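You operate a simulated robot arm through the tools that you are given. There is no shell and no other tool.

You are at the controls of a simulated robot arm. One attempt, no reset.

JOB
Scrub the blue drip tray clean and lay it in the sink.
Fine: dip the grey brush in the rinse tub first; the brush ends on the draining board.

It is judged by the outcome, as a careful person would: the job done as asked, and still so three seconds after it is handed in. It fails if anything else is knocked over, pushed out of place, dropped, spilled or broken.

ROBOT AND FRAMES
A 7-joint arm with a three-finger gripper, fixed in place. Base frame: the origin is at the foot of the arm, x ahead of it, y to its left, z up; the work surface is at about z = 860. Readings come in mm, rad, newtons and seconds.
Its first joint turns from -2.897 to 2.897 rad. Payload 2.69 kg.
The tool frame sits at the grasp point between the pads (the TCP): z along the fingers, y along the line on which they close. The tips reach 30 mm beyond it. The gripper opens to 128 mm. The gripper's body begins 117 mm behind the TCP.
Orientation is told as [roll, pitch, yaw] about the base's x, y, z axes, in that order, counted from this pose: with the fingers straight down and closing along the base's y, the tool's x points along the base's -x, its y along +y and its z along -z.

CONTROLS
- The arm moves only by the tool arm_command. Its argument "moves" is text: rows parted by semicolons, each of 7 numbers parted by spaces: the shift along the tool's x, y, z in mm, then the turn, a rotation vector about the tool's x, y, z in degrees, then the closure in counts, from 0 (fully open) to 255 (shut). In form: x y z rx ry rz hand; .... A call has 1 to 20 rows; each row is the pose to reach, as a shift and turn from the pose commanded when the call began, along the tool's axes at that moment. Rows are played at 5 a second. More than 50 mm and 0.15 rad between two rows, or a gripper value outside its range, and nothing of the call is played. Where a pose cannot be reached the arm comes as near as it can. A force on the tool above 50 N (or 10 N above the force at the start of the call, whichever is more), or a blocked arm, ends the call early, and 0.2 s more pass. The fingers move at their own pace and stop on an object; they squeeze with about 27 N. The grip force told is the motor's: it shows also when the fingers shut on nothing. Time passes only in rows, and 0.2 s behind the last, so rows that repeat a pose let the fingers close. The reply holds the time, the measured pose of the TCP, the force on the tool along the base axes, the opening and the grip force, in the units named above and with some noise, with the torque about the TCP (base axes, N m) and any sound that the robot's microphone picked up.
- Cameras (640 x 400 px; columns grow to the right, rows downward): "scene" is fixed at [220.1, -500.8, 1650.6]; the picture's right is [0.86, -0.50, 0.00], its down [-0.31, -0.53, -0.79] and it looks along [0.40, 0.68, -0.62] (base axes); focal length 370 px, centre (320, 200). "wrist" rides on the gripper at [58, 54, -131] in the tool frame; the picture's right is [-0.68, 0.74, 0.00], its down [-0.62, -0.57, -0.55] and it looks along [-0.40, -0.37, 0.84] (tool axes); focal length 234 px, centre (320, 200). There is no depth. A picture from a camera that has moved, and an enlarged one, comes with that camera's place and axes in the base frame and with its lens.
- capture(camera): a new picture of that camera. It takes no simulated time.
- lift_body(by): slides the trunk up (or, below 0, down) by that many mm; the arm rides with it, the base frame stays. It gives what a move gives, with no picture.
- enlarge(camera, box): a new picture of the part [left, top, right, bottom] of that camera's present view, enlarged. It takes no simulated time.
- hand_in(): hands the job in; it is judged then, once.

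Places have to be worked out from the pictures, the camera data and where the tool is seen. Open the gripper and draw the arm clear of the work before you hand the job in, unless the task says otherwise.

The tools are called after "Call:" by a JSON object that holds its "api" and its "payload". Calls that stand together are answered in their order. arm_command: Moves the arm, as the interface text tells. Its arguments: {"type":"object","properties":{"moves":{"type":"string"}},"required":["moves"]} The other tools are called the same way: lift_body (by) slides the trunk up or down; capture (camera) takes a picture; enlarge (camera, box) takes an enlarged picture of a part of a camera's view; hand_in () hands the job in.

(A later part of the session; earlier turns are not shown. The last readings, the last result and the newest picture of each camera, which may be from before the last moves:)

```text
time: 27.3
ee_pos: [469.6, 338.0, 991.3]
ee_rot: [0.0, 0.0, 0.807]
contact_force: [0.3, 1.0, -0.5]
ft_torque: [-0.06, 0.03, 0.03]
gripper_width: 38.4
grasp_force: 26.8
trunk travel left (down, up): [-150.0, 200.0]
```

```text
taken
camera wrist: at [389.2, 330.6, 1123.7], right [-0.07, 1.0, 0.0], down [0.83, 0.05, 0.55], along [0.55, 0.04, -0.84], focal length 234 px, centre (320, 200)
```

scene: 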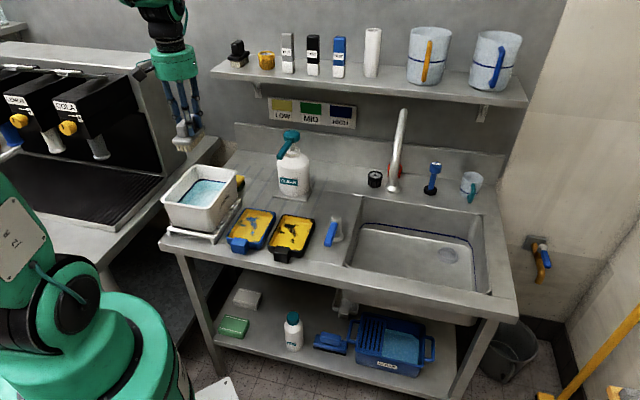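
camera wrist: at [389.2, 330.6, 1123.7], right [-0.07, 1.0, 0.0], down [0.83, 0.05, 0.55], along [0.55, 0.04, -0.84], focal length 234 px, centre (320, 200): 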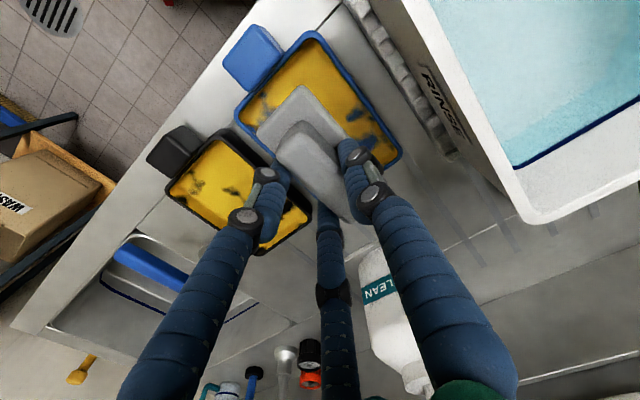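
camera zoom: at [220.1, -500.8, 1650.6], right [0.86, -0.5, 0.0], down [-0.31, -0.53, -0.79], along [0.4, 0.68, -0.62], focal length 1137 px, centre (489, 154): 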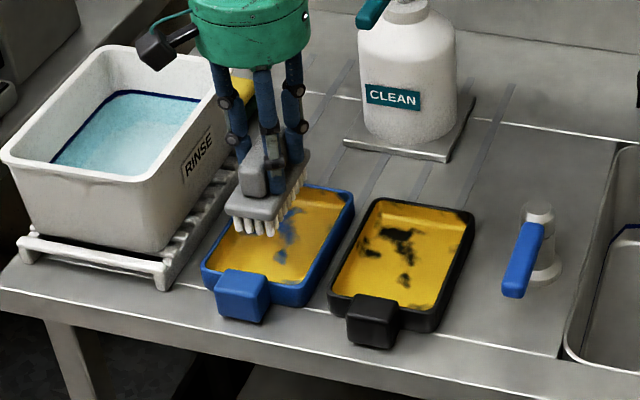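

I enlarge the wrist view to compare brush and tray directly before lowering.

Call:
{"api": "enlarge", "payload": {"camera": "wrist", "box": [200, 10, 440, 200]}}

Call:
{"api": "enlarge", "payload": {"camera": "scene", "box": [225, 180, 285, 260]}}

```text
2.11 times, centred on (320, 105) of wrist
camera zoom: at [389.2, 330.6, 1123.7], right [-0.07, 1.0, 0.0], down [0.83, 0.05, 0.55], along [0.55, 0.04, -0.84], focal length 493 px, centre (320, 400)
```

zoom: 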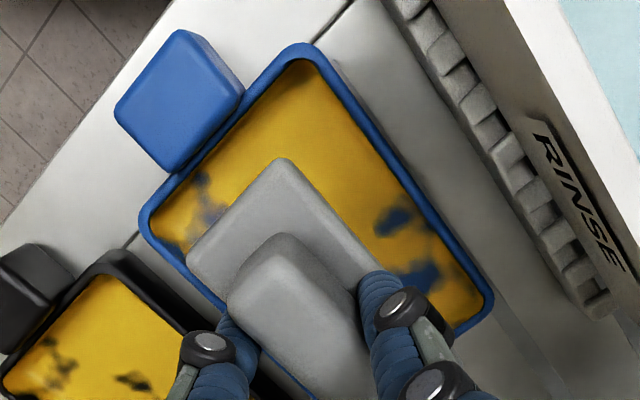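

```text
5.00 times, centred on (255, 220) of scene
camera zoom: at [220.1, -500.8, 1650.6], right [0.86, -0.5, 0.0], down [-0.31, -0.53, -0.79], along [0.4, 0.68, -0.62], focal length 1847 px, centre (645, 100)
```

zoom: 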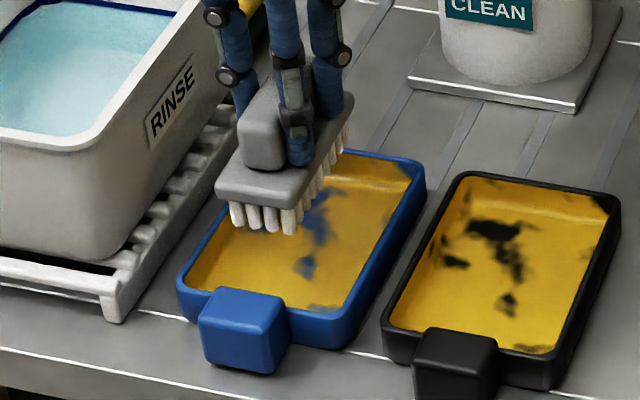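

Relative to the tray the brush sits about 4 mm left of centre and the yaw matches. I correct that and lower until the bristles are just above the tray floor.

Call:
{"api": "arm_command", "payload": {"moves": "1.4 -3.7 15 0 0 0 255; 1.4 -3.7 30 0 0 0 255; 1.4 -3.7 42 0 0 0 255; 1.4 -3.7 50 0 0 0 255; 1.4 -3.7 50 0 0 0 255"}}

Call:
{"api": "enlarge", "payload": {"camera": "scene", "box": [225, 180, 285, 260]}}

Call:
{"api": "enlarge", "payload": {"camera": "wrist", "box": [200, 10, 440, 200]}}

```text
time: 28.5
ee_pos: [472.8, 333.4, 942.0]
ee_rot: [0.003, 0.0, 0.809]
contact_force: [0.5, 0.4, -0.8]
ft_torque: [-0.01, 0.0, -0.03]
gripper_width: 38.5
grasp_force: 26.9
trunk travel left (down, up): [-150.0, 200.0]
```

```text
5.00 times, centred on (255, 220) of scene
camera zoom: at [220.1, -500.8, 1650.6], right [0.86, -0.5, 0.0], down [-0.31, -0.53, -0.79], along [0.4, 0.68, -0.62], focal length 1847 px, centre (645, 100)
```

zoom: 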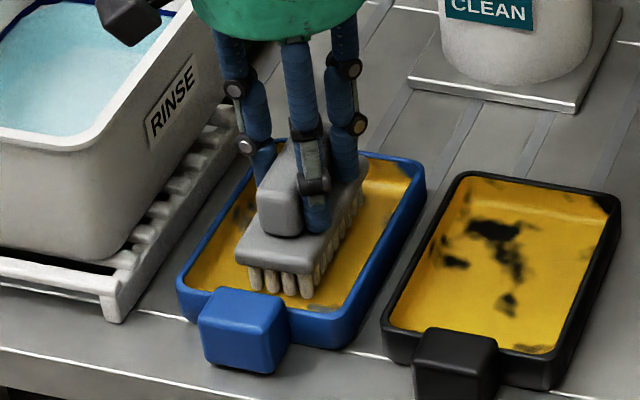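

```text
2.11 times, centred on (320, 105) of wrist
camera zoom: at [392.4, 326.9, 1073.6], right [-0.07, 1.0, 0.0], down [0.83, 0.05, 0.55], along [0.55, 0.04, -0.84], focal length 493 px, centre (320, 400)
```

zoom: 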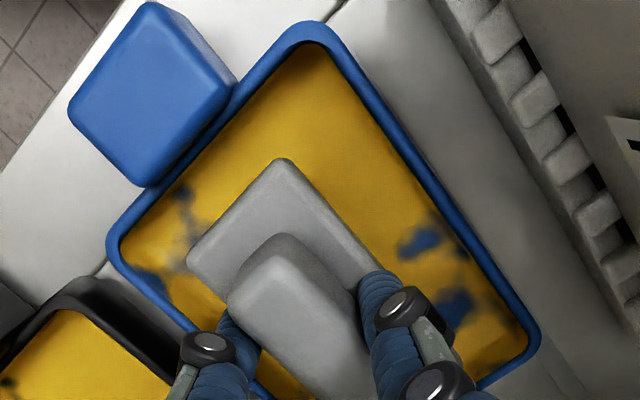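

The brush is within the tray, with bristles about 8 mm above the floor and no contact yet. I approach in small steps and watch the force.

Call:
{"api": "arm_command", "payload": {"moves": "0 0 2 0 0 0 255; 0 0 4 0 0 0 255; 0 0 5 0 0 0 255; 0 0 5 0 0 0 255"}}

```text
time: 29.5
ee_pos: [473.7, 332.7, 938.5]
ee_rot: [0.0, -0.002, 0.809]
contact_force: [-1.4, -2.2, 19.8]
ft_torque: [-0.22, 0.48, 0.05]
gripper_width: 38.6
grasp_force: 27.2
trunk travel left (down, up): [-150.0, 200.0]
```

Contact with the floor shows at about 20 N. I back off to a lighter press and make the first strokes along the tray's centre lane to watch forces.

Call:
{"api": "arm_command", "payload": {"moves": "0 0 -1 0 0 0 255; 6 0 -1 0 0 0 255; 11 0 -1 0 0 0 255; 5 0 -1 0 0 0 255; 0 0 -1 0 0 0 255; -6 0 -1 0 0 0 255; -11 0 -1 0 0 0 255; -5 0 -1 0 0 0 255; 0 0 -1 0 0 0 255; 0 0 -1 0 0 0 255"}}

Call:
{"api": "enlarge", "payload": {"camera": "scene", "box": [225, 180, 285, 260]}}

Call:
{"api": "enlarge", "payload": {"camera": "wrist", "box": [200, 10, 440, 200]}}

```text
time: 31.7
ee_pos: [472.1, 332.4, 937.1]
ee_rot: [0.001, 0.0, 0.808]
contact_force: [-0.9, 0.2, -1.2]
ft_torque: [-0.03, 0.01, 0.02]
gripper_width: 38.6
grasp_force: 26.7
trunk travel left (down, up): [-150.0, 200.0]
```

```text
5.00 times, centred on (255, 220) of scene
camera zoom: at [220.1, -500.8, 1650.6], right [0.86, -0.5, 0.0], down [-0.31, -0.53, -0.79], along [0.4, 0.68, -0.62], focal length 1847 px, centre (645, 100)
```

zoom: 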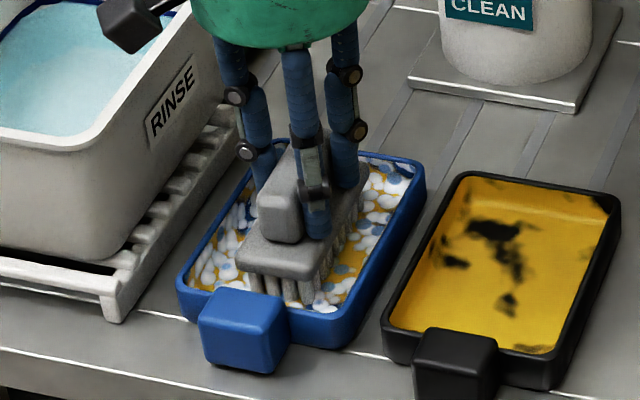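

```text
2.11 times, centred on (320, 105) of wrist
camera zoom: at [391.7, 325.9, 1069.6], right [-0.07, 1.0, 0.0], down [0.83, 0.05, 0.55], along [0.55, 0.04, -0.84], focal length 493 px, centre (320, 400)
```

zoom: 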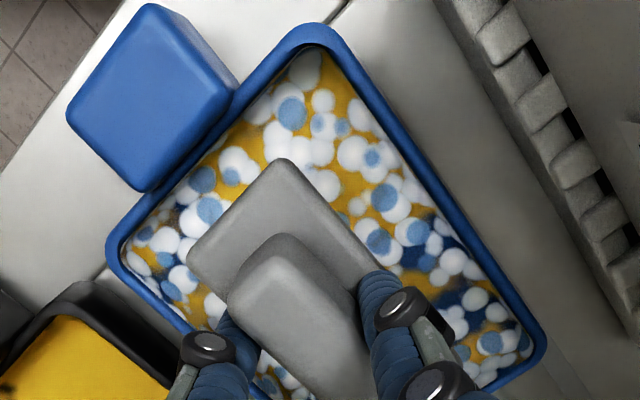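

Foam has appeared over the soil, so the scrubbing is working, but the end reading shows the bristles barely touching. I press about 1.5 mm lower and stroke over a wider range.

Call:
{"api": "arm_command", "payload": {"moves": "0 0 1.5 0 0 0 255; 6 0 1.5 0 0 0 255; 12 0 1.5 0 0 0 255; 6 0 1.5 0 0 0 255; 0 0 1.5 0 0 0 255; -6 0 1.5 0 0 0 255; -12 0 1.5 0 0 0 255; -6 0 1.5 0 0 0 255; 0 0 1.5 0 0 0 255"}}

Call:
{"api": "enlarge", "payload": {"camera": "wrist", "box": [200, 10, 440, 200]}}

```text
time: 33.7
ee_pos: [471.9, 332.8, 936.7]
ee_rot: [0.002, 0.0, 0.807]
contact_force: [0.6, 1.5, 7.0]
ft_torque: [0.44, -0.26, 0.0]
gripper_width: 38.7
grasp_force: 27.2
trunk travel left (down, up): [-150.0, 200.0]
```

```text
2.11 times, centred on (320, 105) of wrist
camera zoom: at [392.1, 325.7, 1068.5], right [-0.07, 1.0, 0.0], down [0.83, 0.05, 0.55], along [0.55, 0.04, -0.84], focal length 493 px, centre (320, 400)
```

zoom: 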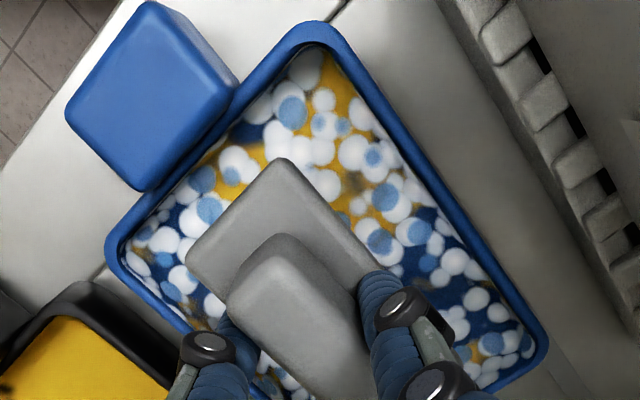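

The soil is shrinking, with blue showing between the foam, at a good 7 N press. I continue with strokes in the left and right lanes.

Call:
{"api": "arm_command", "payload": {"moves": "0 5 0 0 0 0 255; 0 10 0 0 0 0 255; 0 15 0 0 0 0 255; 6 17 0 0 0 0 255; 12 17 0 0 0 0 255; 6 17 0 0 0 0 255; 0 17 0 0 0 0 255; -6 17 0 0 0 0 255; -12 17 0 0 0 0 255; -6 17 0 0 0 0 255; 0 17 0 0 0 0 255; 6 17 0 0 0 0 255; 12 17 0 0 0 0 255; 6 17 0 0 0 0 255; 0 17 0 0 0 0 255"}}

Call:
{"api": "enlarge", "payload": {"camera": "wrist", "box": [200, 10, 440, 200]}}

Call:
{"api": "enlarge", "payload": {"camera": "scene", "box": [215, 180, 315, 260]}}

```text
time: 36.9
ee_pos: [459.8, 345.2, 937.0]
ee_rot: [0.002, 0.0, 0.809]
contact_force: [-0.8, -0.2, -0.6]
ft_torque: [-0.05, -0.02, -0.01]
gripper_width: 38.4
grasp_force: 26.7
trunk travel left (down, up): [-150.0, 200.0]
```

```text
2.11 times, centred on (320, 105) of wrist
camera zoom: at [379.2, 337.9, 1068.3], right [-0.07, 1.0, 0.0], down [0.83, 0.05, 0.55], along [0.55, 0.04, -0.84], focal length 493 px, centre (320, 400)
```

zoom: 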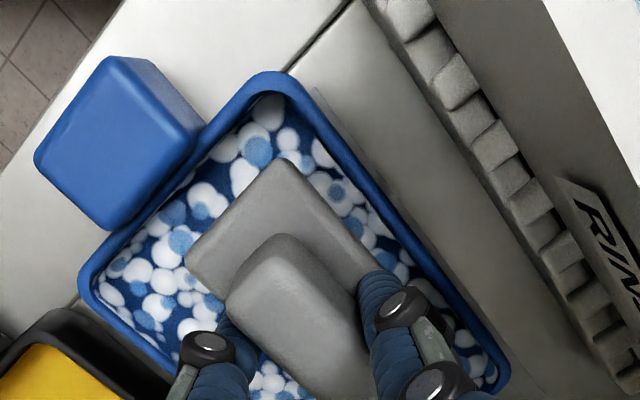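

```text
5.00 times, centred on (265, 220) of scene
camera zoom: at [220.1, -500.8, 1650.6], right [0.86, -0.5, 0.0], down [-0.31, -0.53, -0.79], along [0.4, 0.68, -0.62], focal length 1847 px, centre (595, 100)
```

zoom: 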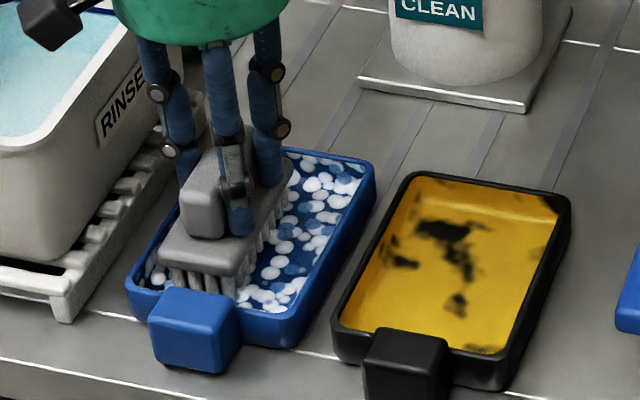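

No yellow is visible now, only foam on blue. I scrub the right lane and the far ends too before lifting to inspect.

Call:
{"api": "arm_command", "payload": {"moves": "0 -6 0.7 0 0 0 255; 0 -12 0.7 0 0 0 255; 0 -18 0.7 0 0 0 255; 0 -24 0.7 0 0 0 255; 0 -30 0.7 0 0 0 255; 0 -34 0.7 0 0 0 255; 6 -34 0.7 0 0 0 255; 12 -34 0.7 0 0 0 255; 6 -34 0.7 0 0 0 255; 0 -34 0.7 0 0 0 255; -6 -34 0.7 0 0 0 255; -12 -34 0.7 0 0 0 255; -6 -34 0.7 0 0 0 255; 0 -34 0.7 0 0 0 255; 6 -34 0.7 0 0 0 255; 12 -34 0.7 0 0 0 255; 6 -34 0.7 0 0 0 255; 0 -34 0.7 0 0 0 255"}}

Call:
{"api": "enlarge", "payload": {"camera": "wrist", "box": [200, 10, 440, 200]}}

Call:
{"api": "enlarge", "payload": {"camera": "scene", "box": [215, 180, 315, 260]}}

```text
time: 40.7
ee_pos: [485.8, 319.9, 934.6]
ee_rot: [0.002, 0.001, 0.81]
contact_force: [0.9, 0.5, 0.2]
ft_torque: [0.09, -0.02, -0.04]
gripper_width: 38.4
grasp_force: 26.8
trunk travel left (down, up): [-150.0, 200.0]
```

```text
2.11 times, centred on (320, 105) of wrist
camera zoom: at [404.4, 313.8, 1066.7], right [-0.07, 1.0, 0.0], down [0.83, 0.05, 0.55], along [0.55, 0.04, -0.84], focal length 493 px, centre (320, 400)
```

zoom: 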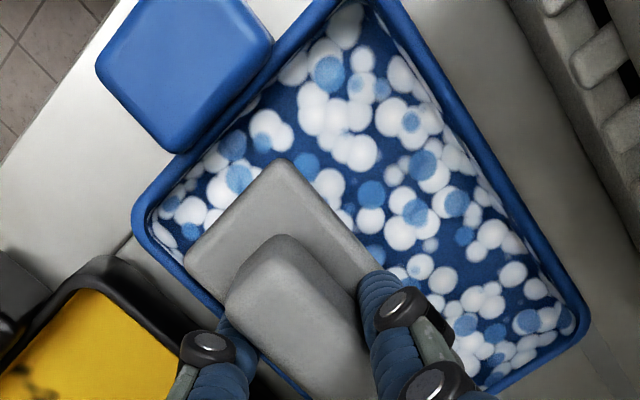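

```text
5.00 times, centred on (265, 220) of scene
camera zoom: at [220.1, -500.8, 1650.6], right [0.86, -0.5, 0.0], down [-0.31, -0.53, -0.79], along [0.4, 0.68, -0.62], focal length 1847 px, centre (595, 100)
```

zoom: 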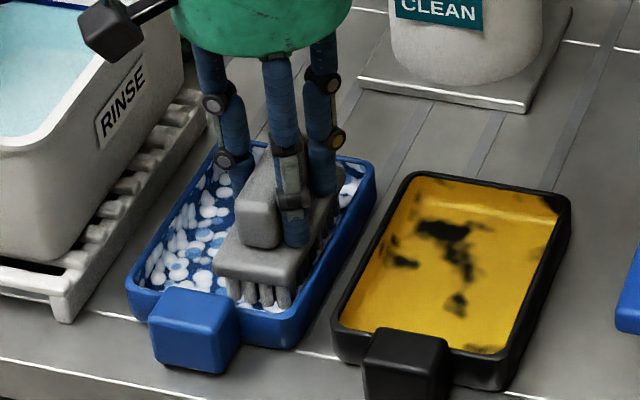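

Yellow is gone everywhere I can see and only foam remains. I do one more full pass with slightly firmer contact, crossing the lanes at the front, middle and back.

Call:
{"api": "arm_command", "payload": {"moves": "0 0 1.5 0 0 0 255; 6 2 1.5 0 0 0 255; 12 4 1.5 0 0 0 255; 12 12 1.5 0 0 0 255; 12 20 1.5 0 0 0 255; 12 28 1.5 0 0 0 255; 12 34 1.5 0 0 0 255; 4 34 1.5 0 0 0 255; 0 28 1.5 0 0 0 255; 0 20 1.5 0 0 0 255; 0 12 1.5 0 0 0 255; 0 4 1.5 0 0 0 255; -6 2 1.5 0 0 0 255; -12 4 1.5 0 0 0 255; -12 12 1.5 0 0 0 255; -12 20 1.5 0 0 0 255; -12 28 1.5 0 0 0 255; -12 34 1.5 0 0 0 255; -6 26 1.5 0 0 0 255; 0 17 1.5 0 0 0 255"}}

Call:
{"api": "enlarge", "payload": {"camera": "wrist", "box": [200, 10, 440, 200]}}

Call:
{"api": "enlarge", "payload": {"camera": "scene", "box": [215, 180, 315, 260]}}

```text
time: 44.9
ee_pos: [471.5, 331.8, 933.0]
ee_rot: [0.003, 0.001, 0.808]
contact_force: [1.2, -2.9, 4.7]
ft_torque: [0.19, -0.19, -0.1]
gripper_width: 38.4
grasp_force: 27.3
trunk travel left (down, up): [-150.0, 200.0]
```

```text
2.11 times, centred on (320, 105) of wrist
camera zoom: at [391.8, 325.2, 1066.2], right [-0.07, 1.0, 0.0], down [0.83, 0.05, 0.55], along [0.55, 0.04, -0.84], focal length 493 px, centre (320, 400)
```

zoom: 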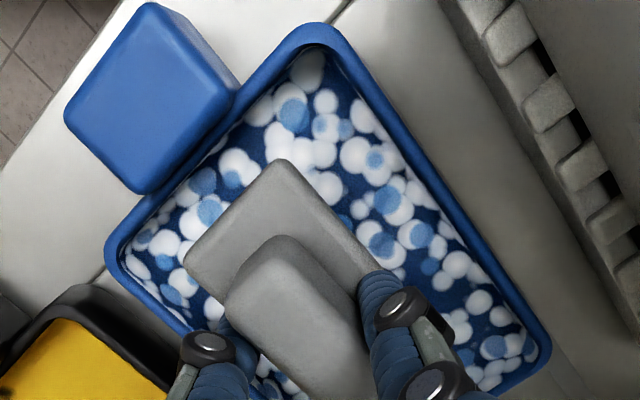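

```text
5.00 times, centred on (265, 220) of scene
camera zoom: at [220.1, -500.8, 1650.6], right [0.86, -0.5, 0.0], down [-0.31, -0.53, -0.79], along [0.4, 0.68, -0.62], focal length 1847 px, centre (595, 100)
```

zoom: 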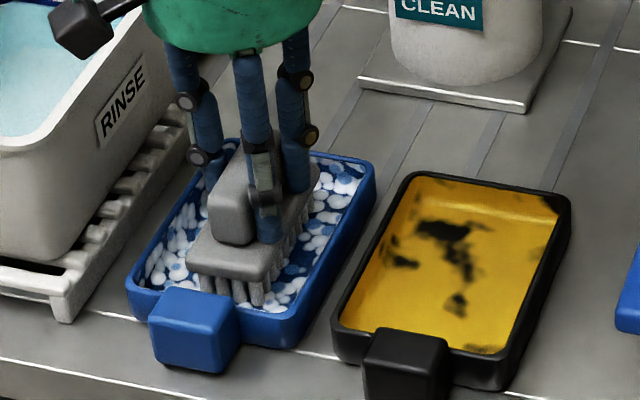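

The foam pattern stays the same and no soil remains, with the tray unmoved. I lift the brush straight up and inspect the whole tray.

Call:
{"api": "arm_command", "payload": {"moves": "0 0 -20 0 0 0 255; 0 0 -50 0 0 0 255; 0 0 -90 0 0 0 255; 0 0 -130 0 0 0 255; 0 0 -170 0 0 0 255; 0 0 -170 0 0 0 255"}}

Call:
{"api": "enlarge", "payload": {"camera": "scene", "box": [215, 180, 315, 260]}}

Call:
{"api": "enlarge", "payload": {"camera": "wrist", "box": [160, 0, 440, 200]}}

Call:
{"api": "capture", "payload": {"camera": "scene"}}

```text
time: 46.3
ee_pos: [475.3, 331.0, 1101.1]
ee_rot: [0.001, -0.002, 0.807]
contact_force: [0.3, 0.2, -0.3]
ft_torque: [0.03, -0.02, 0.0]
gripper_width: 38.3
grasp_force: 27.2
trunk travel left (down, up): [-150.0, 200.0]
```

```text
5.00 times, centred on (265, 220) of scene
camera zoom: at [220.1, -500.8, 1650.6], right [0.86, -0.5, 0.0], down [-0.31, -0.53, -0.79], along [0.4, 0.68, -0.62], focal length 1847 px, centre (595, 100)
```

zoom: 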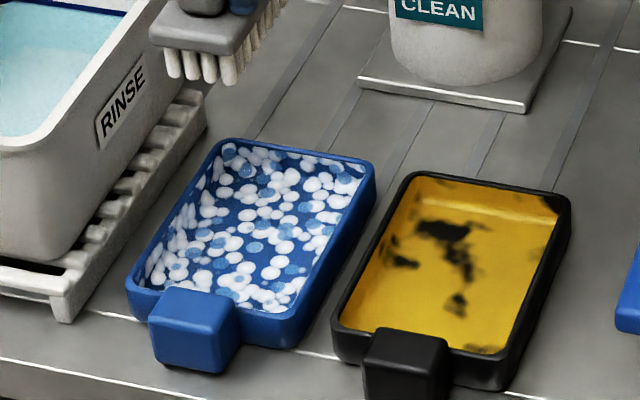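

```text
2.00 times, centred on (300, 100) of wrist
camera zoom: at [394.8, 323.8, 1233.1], right [-0.07, 1.0, 0.0], down [0.83, 0.05, 0.55], along [0.55, 0.04, -0.84], focal length 468 px, centre (360, 400)
```

zoom: 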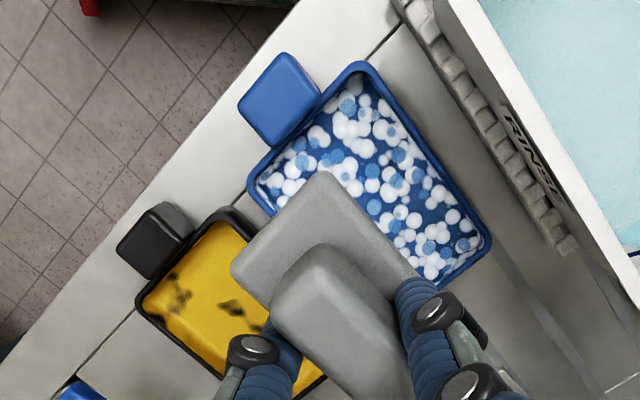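

```text
taken
```

scene: 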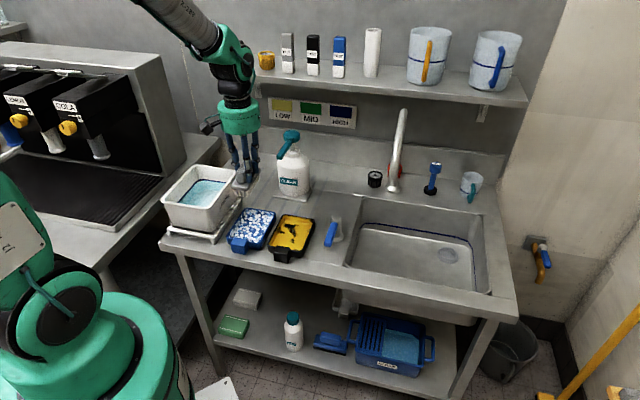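

The blue tray's floor and walls show no soil, only suds, and nothing else moved. I'll put the brush down on the grooved draining board between the tub and the bottle, at about (545,476), a spot clear of rack, sponge, spout and bottle plate.

Call:
{"api": "arm_command", "payload": {"moves": "-30 9 0 0 0 0 255; -60 17 0 0 0 0 255; -90 26 0 0 0 0 255; -120 34 0 0 0 0 255; -154 43.5 0 0 0 0 255; -154 43.5 0 0 0 0 255"}}

Call:
{"api": "capture", "payload": {"camera": "wrist"}}

Call:
{"api": "enlarge", "payload": {"camera": "scene", "box": [190, 90, 340, 230]}}

```text
time: 47.7
ee_pos: [548.8, 473.7, 1103.7]
ee_rot: [0.001, 0.003, 0.808]
contact_force: [-0.1, -0.2, -2.3]
ft_torque: [-0.05, 0.01, 0.01]
gripper_width: 38.4
grasp_force: 27.1
trunk travel left (down, up): [-150.0, 200.0]
```

```text
taken
camera wrist: at [467.9, 468.1, 1235.8], right [-0.07, 1.0, 0.0], down [0.83, 0.05, 0.55], along [0.55, 0.04, -0.84], focal length 234 px, centre (320, 200)
```

wrist: 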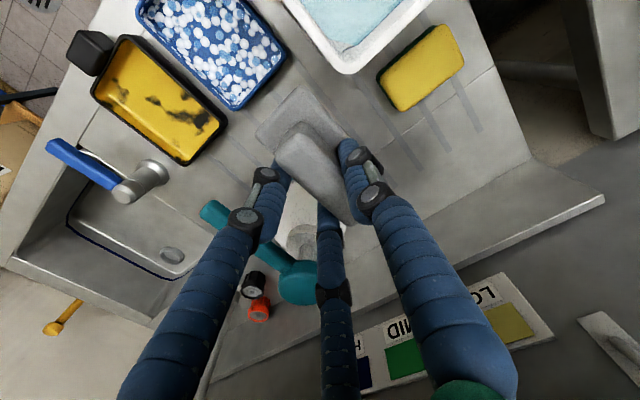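

```text
2.86 times, centred on (265, 160) of scene
camera zoom: at [220.1, -500.8, 1650.6], right [0.86, -0.5, 0.0], down [-0.31, -0.53, -0.79], along [0.4, 0.68, -0.62], focal length 1056 px, centre (477, 314)
```

zoom: 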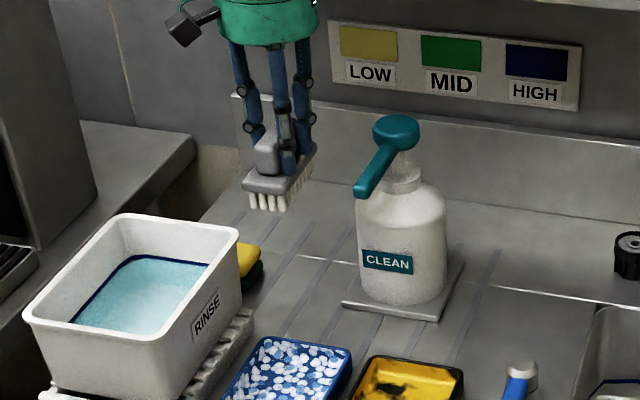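

The brush is over the chosen spot with clear space around and below it. I descend to about 15 mm above the board and check.

Call:
{"api": "arm_command", "payload": {"moves": "0 -1 40 0 0 0 255; 0 -1 80 0 0 0 255; 0 -1 115 0 0 0 255; 0 -1 145 0 0 0 255; 0 -1 163 0 0 0 255; 0 -1 163 0 0 0 255"}}

Call:
{"api": "capture", "payload": {"camera": "wrist"}}

Call:
{"api": "enlarge", "payload": {"camera": "scene", "box": [200, 110, 340, 240]}}

```text
time: 49.1
ee_pos: [548.4, 477.3, 941.0]
ee_rot: [0.002, 0.001, 0.807]
contact_force: [0.2, -0.3, -1.2]
ft_torque: [-0.02, 0.01, -0.01]
gripper_width: 38.1
grasp_force: 27.0
trunk travel left (down, up): [-150.0, 200.0]
```

```text
taken
camera wrist: at [468.3, 470.0, 1073.2], right [-0.07, 1.0, 0.0], down [0.83, 0.05, 0.55], along [0.55, 0.04, -0.84], focal length 234 px, centre (320, 200)
```

wrist: 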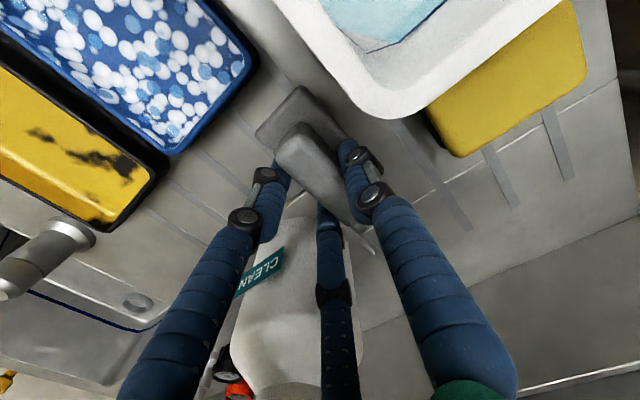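

```text
3.08 times, centred on (270, 175) of scene
camera zoom: at [220.1, -500.8, 1650.6], right [0.86, -0.5, 0.0], down [-0.31, -0.53, -0.79], along [0.4, 0.68, -0.62], focal length 1137 px, centre (474, 277)
```

zoom: 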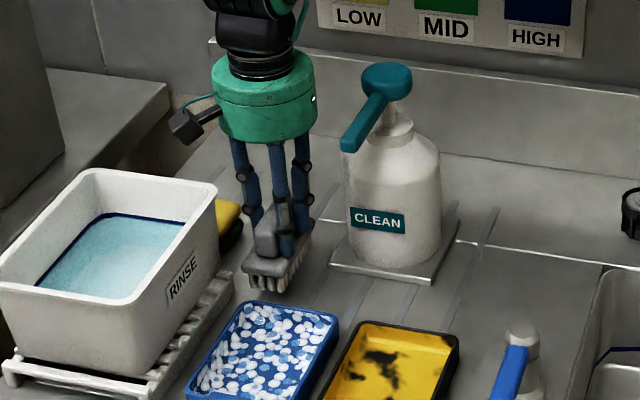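

Everything is clear around the brush. I lower in small steps until the bristles touch the board.

Call:
{"api": "arm_command", "payload": {"moves": "0 0 5 0 0 0 255; 0 0 9 0 0 0 255; 0 0 12 0 0 0 255; 0 0 14 0 0 0 255; 0 0 14 0 0 0 255"}}

```text
time: 50.3
ee_pos: [549.4, 474.1, 927.5]
ee_rot: [0.001, 0.001, 0.807]
contact_force: [-1.0, 0.8, -1.7]
ft_torque: [0.01, -0.01, 0.03]
gripper_width: 38.3
grasp_force: 27.1
trunk travel left (down, up): [-150.0, 200.0]
```

Call:
{"api": "arm_command", "payload": {"moves": "0 0 1 0 0 0 255; 0 0 2 0 0 0 255; 0 0 3 0 0 0 255; 0 0 3 0 0 0 255"}}

Call:
{"api": "enlarge", "payload": {"camera": "scene", "box": [235, 165, 285, 205]}}

```text
time: 51.3
ee_pos: [549.5, 473.3, 925.2]
ee_rot: [0.0, -0.004, 0.808]
contact_force: [-3.7, -3.7, 31.5]
ft_torque: [-0.1, 0.46, 0.02]
gripper_width: 38.3
grasp_force: 26.9
trunk travel left (down, up): [-150.0, 200.0]
```

```text
10.00 times, centred on (260, 185) of scene
camera zoom: at [220.1, -500.8, 1650.6], right [0.86, -0.5, 0.0], down [-0.31, -0.53, -0.79], along [0.4, 0.68, -0.62], focal length 3695 px, centre (920, 350)
```

zoom: 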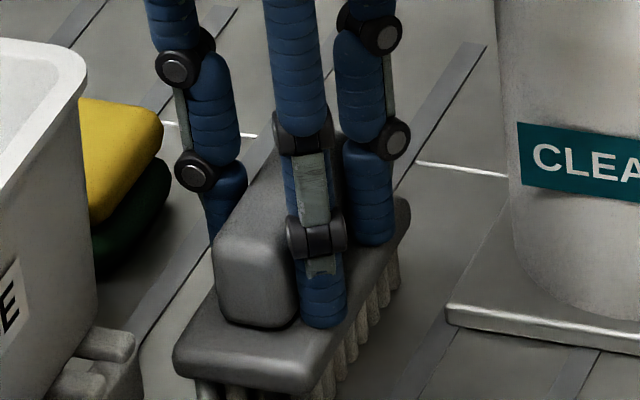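

Contact with the board shows at 31 N. I relax 2 mm so it rests lightly, then open the prongs gently.

Call:
{"api": "arm_command", "payload": {"moves": "0 0 -1 0 0 0 255; 0 0 -2 0 0 0 255; 0 0 -2 0 0 0 255"}}

Call:
{"api": "arm_command", "payload": {"moves": "0 0 0 0 0 0 165; 0 0 0 0 0 0 150; 0 0 0 0 0 0 130; 0 0 0 0 0 0 110; 0 0 0 0 0 0 110; 0 0 0 0 0 0 110"}}

Call:
{"api": "enlarge", "payload": {"camera": "scene", "box": [235, 155, 305, 215]}}

Call:
{"api": "capture", "payload": {"camera": "wrist"}}

```text
time: 52.1
ee_pos: [547.6, 473.7, 925.1]
ee_rot: [0.003, -0.002, 0.808]
contact_force: [4.4, 2.3, 12.0]
ft_torque: [0.69, -0.59, -0.1]
gripper_width: 38.3
grasp_force: 27.2
trunk travel left (down, up): [-150.0, 200.0]
```

```text
time: 53.5
ee_pos: [548.7, 473.6, 926.6]
ee_rot: [0.004, 0.001, 0.809]
contact_force: [0.7, -0.5, 0.7]
ft_torque: [0.0, 0.02, 0.0]
gripper_width: 73.2
grasp_force: 0.0
trunk travel left (down, up): [-150.0, 200.0]
```

```text
6.67 times, centred on (270, 185) of scene
camera zoom: at [220.1, -500.8, 1650.6], right [0.86, -0.5, 0.0], down [-0.31, -0.53, -0.79], along [0.4, 0.68, -0.62], focal length 2463 px, centre (653, 300)
```

zoom: 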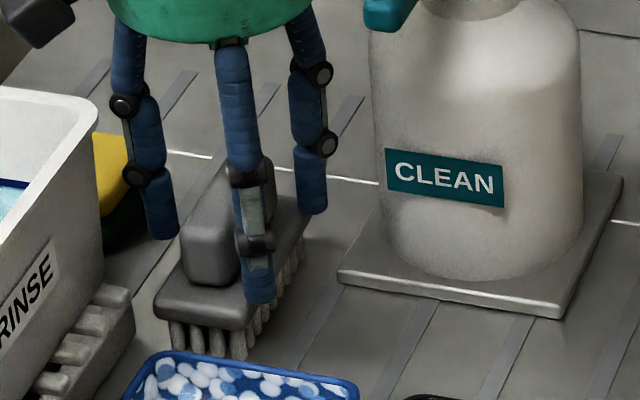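

```text
taken
camera wrist: at [467.8, 466.9, 1057.8], right [-0.07, 1.0, 0.0], down [0.83, 0.05, 0.55], along [0.55, 0.04, -0.84], focal length 234 px, centre (320, 200)
```

wrist: 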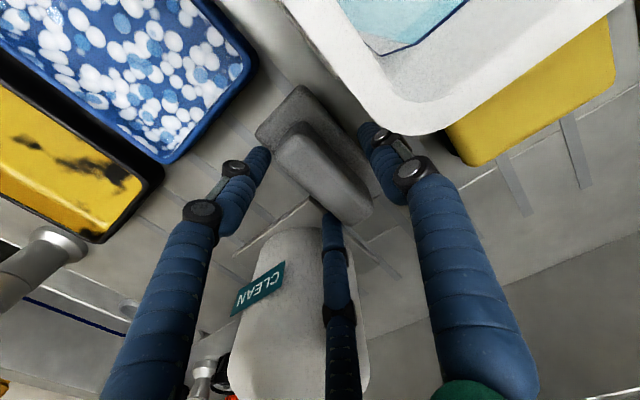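

The brush stands flat on the draining board and the prongs are free. I rise straight up.

Call:
{"api": "arm_command", "payload": {"moves": "0 0 -10 0 0 0 110; 0 0 -25 0 0 0 110; 0 0 -50 0 0 0 110; 0 0 -90 0 0 0 110; 0 0 -130 0 0 0 110; 0 0 -175 0 0 0 110; 0 0 -175 0 0 0 110"}}

Call:
{"api": "capture", "payload": {"camera": "wrist"}}

Call:
{"api": "enlarge", "payload": {"camera": "scene", "box": [200, 150, 340, 280]}}

```text
time: 55.1
ee_pos: [546.4, 472.1, 1103.1]
ee_rot: [0.0, 0.0, 0.809]
contact_force: [-0.3, 0.0, 1.0]
ft_torque: [0.01, -0.03, -0.03]
gripper_width: 72.9
grasp_force: 0.0
trunk travel left (down, up): [-150.0, 200.0]
```

```text
taken
camera wrist: at [466.8, 465.6, 1234.0], right [-0.07, 1.0, 0.0], down [0.83, 0.05, 0.55], along [0.55, 0.04, -0.84], focal length 234 px, centre (320, 200)
```

wrist: 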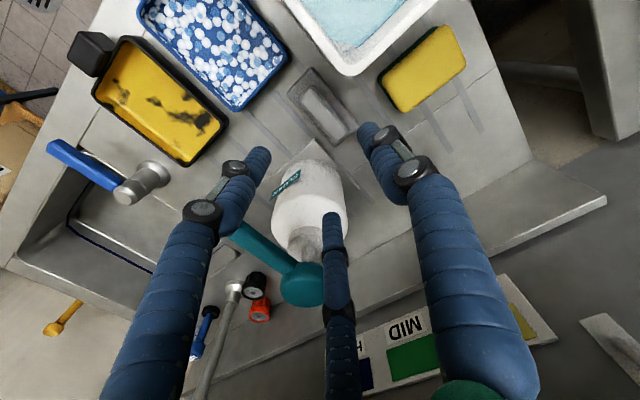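

```text
3.08 times, centred on (270, 215) of scene
camera zoom: at [220.1, -500.8, 1650.6], right [0.86, -0.5, 0.0], down [-0.31, -0.53, -0.79], along [0.4, 0.68, -0.62], focal length 1137 px, centre (474, 154)
```

zoom: 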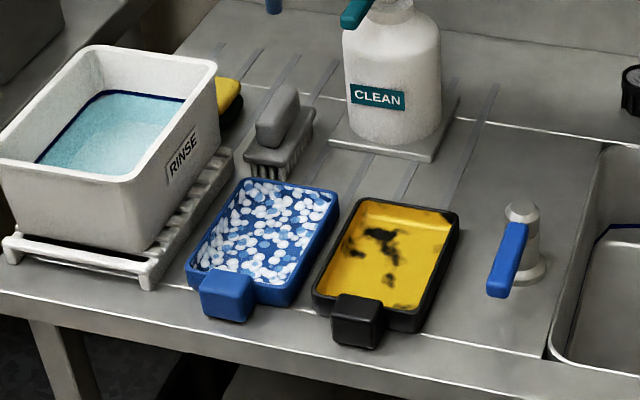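

The brush is resting on the draining board grooves. Next is the tray: I move to its front end and turn to yaw 136° so I can measure the handle and front wall up close.

Call:
{"api": "arm_command", "payload": {"moves": "20 -3 0 0 0 0 110; 45 -7 0 0 0 -4 110; 70 -12 0 0 0 -11 110; 95 -16 0 0 0 -18 110; 120 -20 0 0 0 -26 110; 140 -23 0 0 0 -34 110; 155 -26 0 0 0 -42 110; 170 -28 0 0 0 -50 110; 180 -30 0 0 0 -58 110; 190 -32 0 0 0 -66 110; 197 -33 0 0 0 -74 110; 204 -34 0 0 0 -82 110; 204 -34 20 0 0 -90 110; 204 -34 60 0 0 -90 110; 204 -34 60 0 0 -90 110"}}

Call:
{"api": "capture", "payload": {"camera": "wrist"}}

Call:
{"api": "capture", "payload": {"camera": "scene"}}

```text
time: 58.3
ee_pos: [433.4, 300.7, 1041.6]
ee_rot: [-0.001, -0.003, 2.382]
contact_force: [0.4, 0.8, 0.4]
ft_torque: [-0.04, 0.0, -0.03]
gripper_width: 72.8
grasp_force: 0.0
trunk travel left (down, up): [-150.0, 200.0]
```

```text
taken
camera wrist: at [437.1, 220.1, 1173.4], right [-1.0, -0.07, 0.0], down [-0.05, 0.83, 0.55], along [-0.04, 0.55, -0.84], focal length 234 px, centre (320, 200)
```

wrist: 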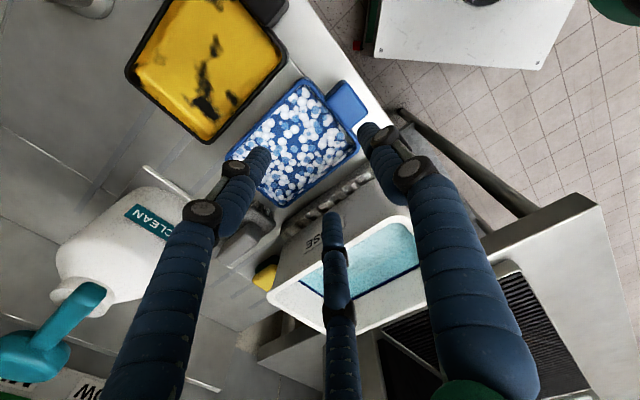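

```text
taken
```

scene: 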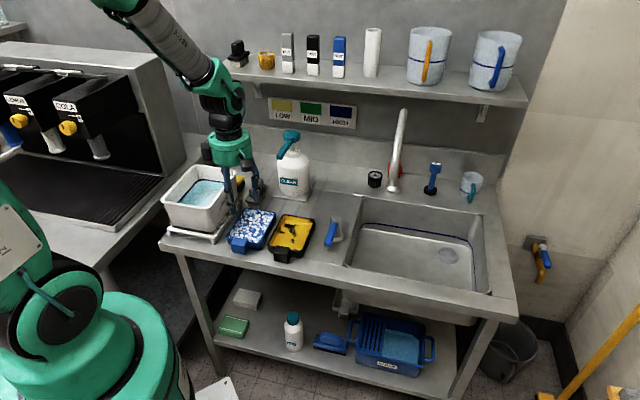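

The handle and tray are in clear view. I enlarge for measurement.

Call:
{"api": "enlarge", "payload": {"camera": "wrist", "box": [220, 60, 400, 220]}}

Call:
{"api": "enlarge", "payload": {"camera": "scene", "box": [215, 200, 285, 260]}}

```text
2.50 times, centred on (310, 140) of wrist
camera zoom: at [437.1, 220.1, 1173.4], right [-1.0, -0.07, 0.0], down [-0.05, 0.83, 0.55], along [-0.04, 0.55, -0.84], focal length 585 px, centre (345, 350)
```

zoom: 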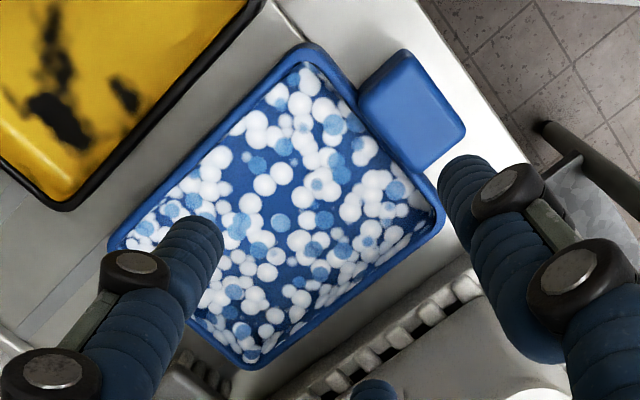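

```text
6.67 times, centred on (250, 230) of scene
camera zoom: at [220.1, -500.8, 1650.6], right [0.86, -0.5, 0.0], down [-0.31, -0.53, -0.79], along [0.4, 0.68, -0.62], focal length 2463 px, centre (787, 0)
```

zoom: 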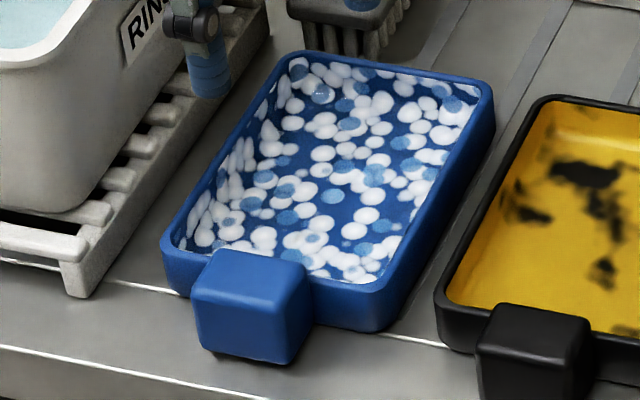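

Measurements: tray rim about 104×143 mm centred near (467,337), handle 44×33 mm at the front. The safest balanced hold for a three-prong hand is from inside, spreading the prongs against the two long walls, so I turn to yaw 46.3° over the tray centre with the prongs narrowed.

Call:
{"api": "arm_command", "payload": {"moves": "1 -4 0 0 0 7.5 155; 2 -8 0 0 0 15 155; 3 -12 0 0 0 22.5 155; 4 -16 0 0 0 30 155; 5 -20 0 0 0 37.5 155; 6 -24 0 0 0 45 155; 7 -28 0 0 0 52.5 155; 8 -32 0 0 0 60 155; 9 -36 0 0 0 67.5 155; 10 -40 0 0 0 75 155; 11 -44 0 0 0 82.5 155; 12 -47 0 0 0 90.2 155; 12 -47 40 0 0 90.2 155; 12 -47 70 0 0 90.2 155; 12 -47 70 0 0 90.2 155"}}

Call:
{"api": "capture", "payload": {"camera": "wrist"}}

Call:
{"api": "enlarge", "payload": {"camera": "scene", "box": [205, 150, 315, 260]}}

```text
time: 61.5
ee_pos: [472.2, 328.8, 971.8]
ee_rot: [0.001, 0.0, 0.804]
contact_force: [-0.1, 0.4, -0.9]
ft_torque: [-0.04, 0.04, 0.0]
gripper_width: 50.2
grasp_force: 0.0
trunk travel left (down, up): [-150.0, 200.0]
```

```text
taken
camera wrist: at [392.1, 321.8, 1103.1], right [-0.06, 1.0, 0.0], down [0.84, 0.05, 0.55], along [0.55, 0.03, -0.84], focal length 234 px, centre (320, 200)
```

wrist: 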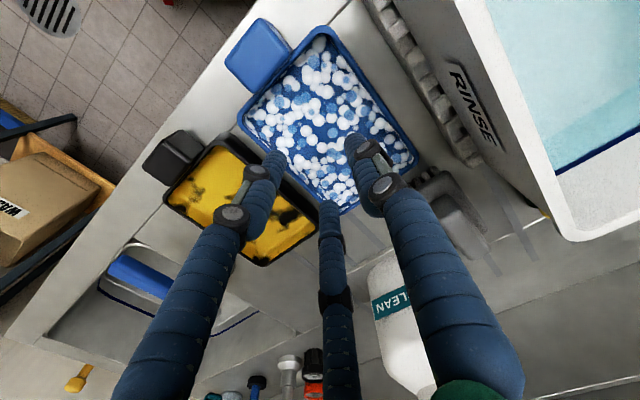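

```text
3.64 times, centred on (260, 205) of scene
camera zoom: at [220.1, -500.8, 1650.6], right [0.86, -0.5, 0.0], down [-0.31, -0.53, -0.79], along [0.4, 0.68, -0.62], focal length 1344 px, centre (538, 182)
```

zoom: 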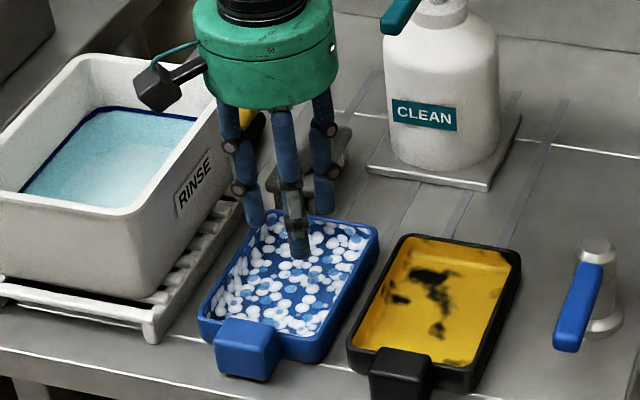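

The hand is centred over the tray to within 3 mm. I lower so the tips are just inside the rim and check clearances.

Call:
{"api": "arm_command", "payload": {"moves": "-1 -2 25 0 0 0 155; -1 -2 45 0 0 0 155; -1 -2 58 0 0 0 155; -1 -2 64 0 0 0 155; -1 -2 64 0 0 0 155"}}

Call:
{"api": "enlarge", "payload": {"camera": "wrist", "box": [180, 10, 440, 220]}}

Call:
{"api": "enlarge", "payload": {"camera": "scene", "box": [220, 190, 290, 260]}}

```text
time: 62.7
ee_pos: [475.6, 329.2, 904.6]
ee_rot: [0.002, -0.001, 0.805]
contact_force: [0.0, -0.2, -0.3]
ft_torque: [-0.01, 0.01, -0.03]
gripper_width: 50.2
grasp_force: 0.0
trunk travel left (down, up): [-150.0, 200.0]
```

```text
1.90 times, centred on (310, 115) of wrist
camera zoom: at [395.5, 322.0, 1038.4], right [-0.06, 1.0, 0.0], down [0.83, 0.05, 0.55], along [0.55, 0.03, -0.84], focal length 446 px, centre (339, 362)
```

zoom: 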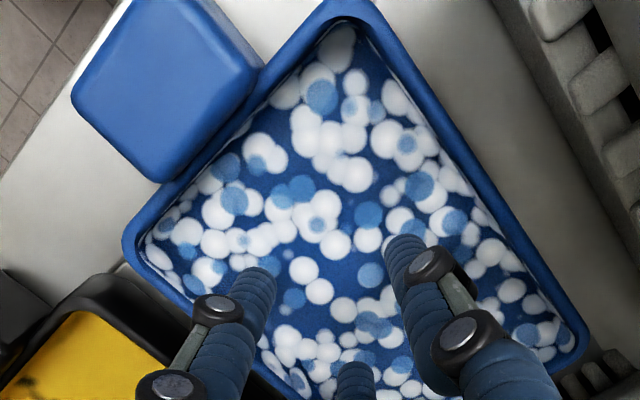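

```text
5.71 times, centred on (255, 225) of scene
camera zoom: at [220.1, -500.8, 1650.6], right [0.86, -0.5, 0.0], down [-0.31, -0.53, -0.79], along [0.4, 0.68, -0.62], focal length 2111 px, centre (691, 57)
```

zoom: 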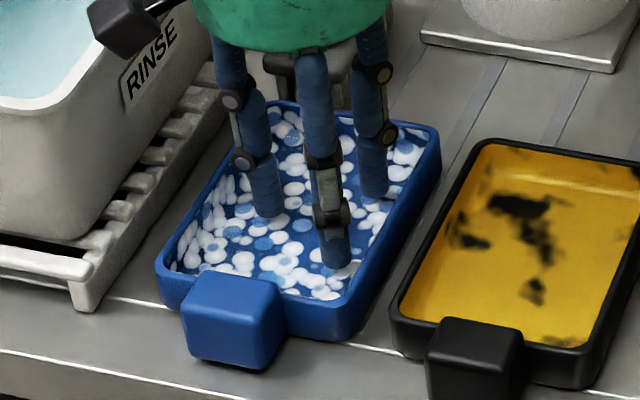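

All three prongs are inside the tray with space on every side. I lower 4 mm more and spread them outward step by step.

Call:
{"api": "arm_command", "payload": {"moves": "0 0 2 0 0 0 155; 0 0 4 0 0 0 150; 0 0 4 0 0 0 130; 0 0 4 0 0 0 115; 0 0 4 0 0 0 105; 0 0 4 0 0 0 100; 0 0 4 0 0 0 100"}}

Call:
{"api": "enlarge", "payload": {"camera": "scene", "box": [220, 190, 290, 260]}}

Call:
{"api": "enlarge", "payload": {"camera": "wrist", "box": [180, 10, 440, 220]}}

```text
time: 64.3
ee_pos: [474.9, 328.5, 902.5]
ee_rot: [0.001, -0.002, 0.806]
contact_force: [0.7, 0.2, 0.2]
ft_torque: [0.0, 0.0, 0.01]
gripper_width: 77.8
grasp_force: 0.2
trunk travel left (down, up): [-150.0, 200.0]
```

```text
5.71 times, centred on (255, 225) of scene
camera zoom: at [220.1, -500.8, 1650.6], right [0.86, -0.5, 0.0], down [-0.31, -0.53, -0.79], along [0.4, 0.68, -0.62], focal length 2111 px, centre (691, 57)
```

zoom: 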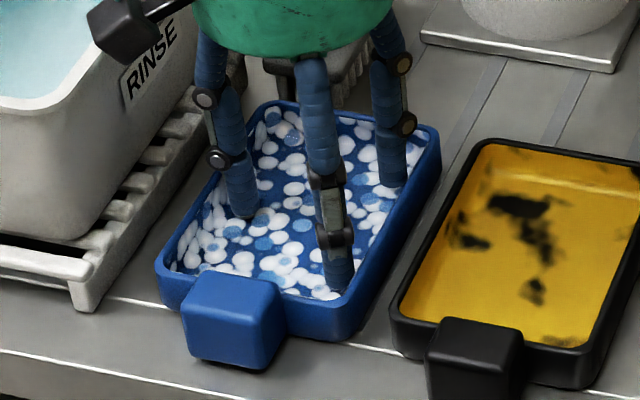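

```text
1.90 times, centred on (310, 115) of wrist
camera zoom: at [394.9, 321.8, 1035.4], right [-0.06, 1.0, 0.0], down [0.83, 0.05, 0.55], along [0.55, 0.03, -0.84], focal length 446 px, centre (339, 362)
```

zoom: 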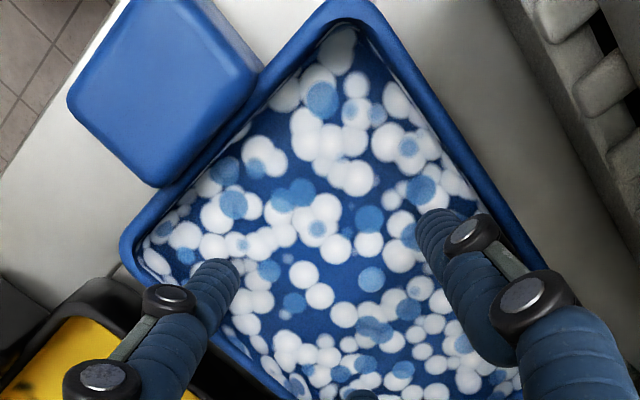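

No wall contact yet at 78 mm. I keep spreading in small steps.

Call:
{"api": "arm_command", "payload": {"moves": "0 0 0 0 0 0 95; 0 0 0 0 0 0 90; 0 0 0 0 0 0 85; 0 0 0 0 0 0 80; 0 0 0 0 0 0 80"}}

Call:
{"api": "arm_command", "payload": {"moves": "0 0 0 0 0 0 75; 0 0 0 0 0 0 70; 0 0 0 0 0 0 65; 0 0 0 0 0 0 60; 0 0 0 0 0 0 60"}}

Call:
{"api": "enlarge", "payload": {"camera": "scene", "box": [220, 190, 290, 260]}}

Call:
{"api": "enlarge", "payload": {"camera": "wrist", "box": [180, 10, 440, 220]}}

```text
time: 65.5
ee_pos: [474.9, 327.7, 903.6]
ee_rot: [0.002, -0.002, 0.804]
contact_force: [-0.2, 0.2, -0.7]
ft_torque: [0.01, -0.01, 0.02]
gripper_width: 87.9
grasp_force: 0.1
trunk travel left (down, up): [-150.0, 200.0]
```

```text
time: 66.7
ee_pos: [476.6, 328.7, 902.9]
ee_rot: [0.002, 0.0, 0.803]
contact_force: [-0.7, 1.1, -0.3]
ft_torque: [0.02, 0.01, -0.04]
gripper_width: 96.9
grasp_force: 0.0
trunk travel left (down, up): [-150.0, 200.0]
```

```text
5.71 times, centred on (255, 225) of scene
camera zoom: at [220.1, -500.8, 1650.6], right [0.86, -0.5, 0.0], down [-0.31, -0.53, -0.79], along [0.4, 0.68, -0.62], focal length 2111 px, centre (691, 57)
```

zoom: 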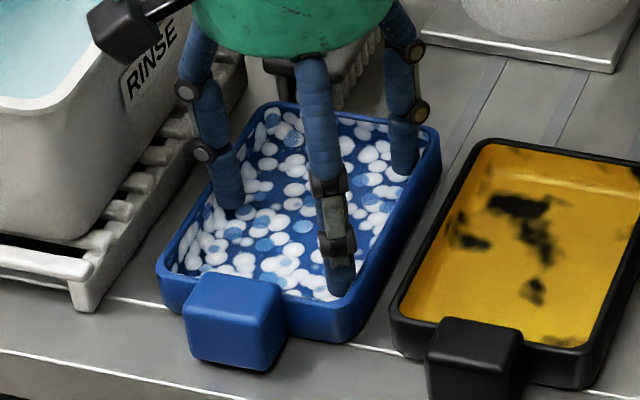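

```text
1.90 times, centred on (310, 115) of wrist
camera zoom: at [394.9, 321.8, 1035.4], right [-0.06, 1.0, 0.0], down [0.83, 0.05, 0.55], along [0.55, 0.03, -0.84], focal length 446 px, centre (339, 362)
```

zoom: 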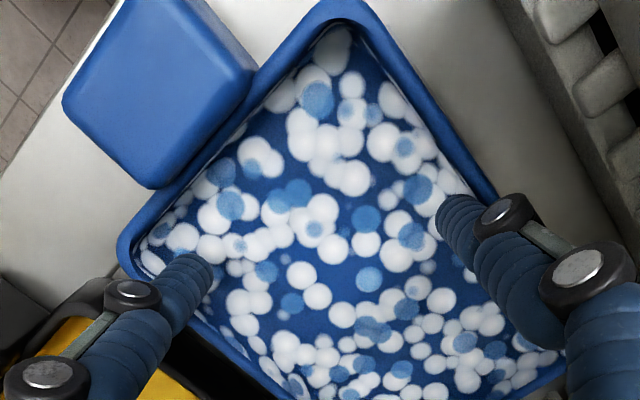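

The tray shifted very slightly, so the right-hand prongs are touching the wall. I continue spreading until the left prong also bears.

Call:
{"api": "arm_command", "payload": {"moves": "0 0 0 0 0 0 55; 0 0 0 0 0 0 50; 0 0 0 0 0 0 45; 0 0 0 0 0 0 40; 0 0 0 0 0 0 40; 0 0 0 0 0 0 40"}}

Call:
{"api": "enlarge", "payload": {"camera": "scene", "box": [220, 190, 290, 260]}}

Call:
{"api": "enlarge", "payload": {"camera": "wrist", "box": [180, 10, 440, 220]}}

```text
time: 68.1
ee_pos: [475.0, 328.0, 902.3]
ee_rot: [-0.001, 0.0, 0.805]
contact_force: [0.4, 0.1, -0.8]
ft_torque: [-0.01, -0.03, 0.0]
gripper_width: 108.1
grasp_force: 0.0
trunk travel left (down, up): [-150.0, 200.0]
```

```text
5.71 times, centred on (255, 225) of scene
camera zoom: at [220.1, -500.8, 1650.6], right [0.86, -0.5, 0.0], down [-0.31, -0.53, -0.79], along [0.4, 0.68, -0.62], focal length 2111 px, centre (691, 57)
```

zoom: 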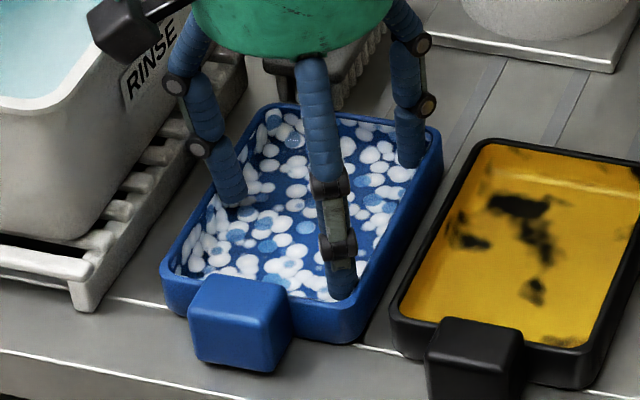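

```text
1.90 times, centred on (310, 115) of wrist
camera zoom: at [394.9, 321.8, 1035.4], right [-0.06, 1.0, 0.0], down [0.83, 0.05, 0.55], along [0.55, 0.03, -0.84], focal length 446 px, centre (339, 362)
```

zoom: 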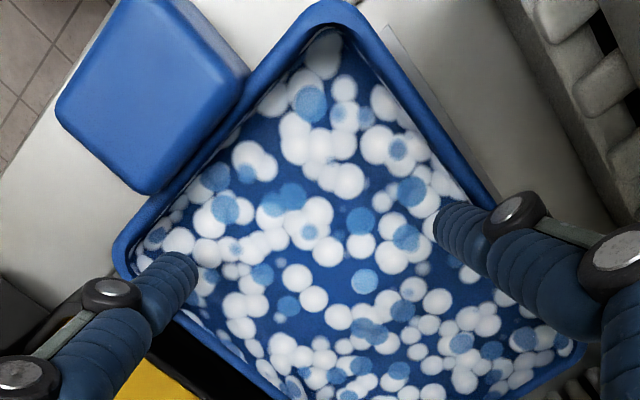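

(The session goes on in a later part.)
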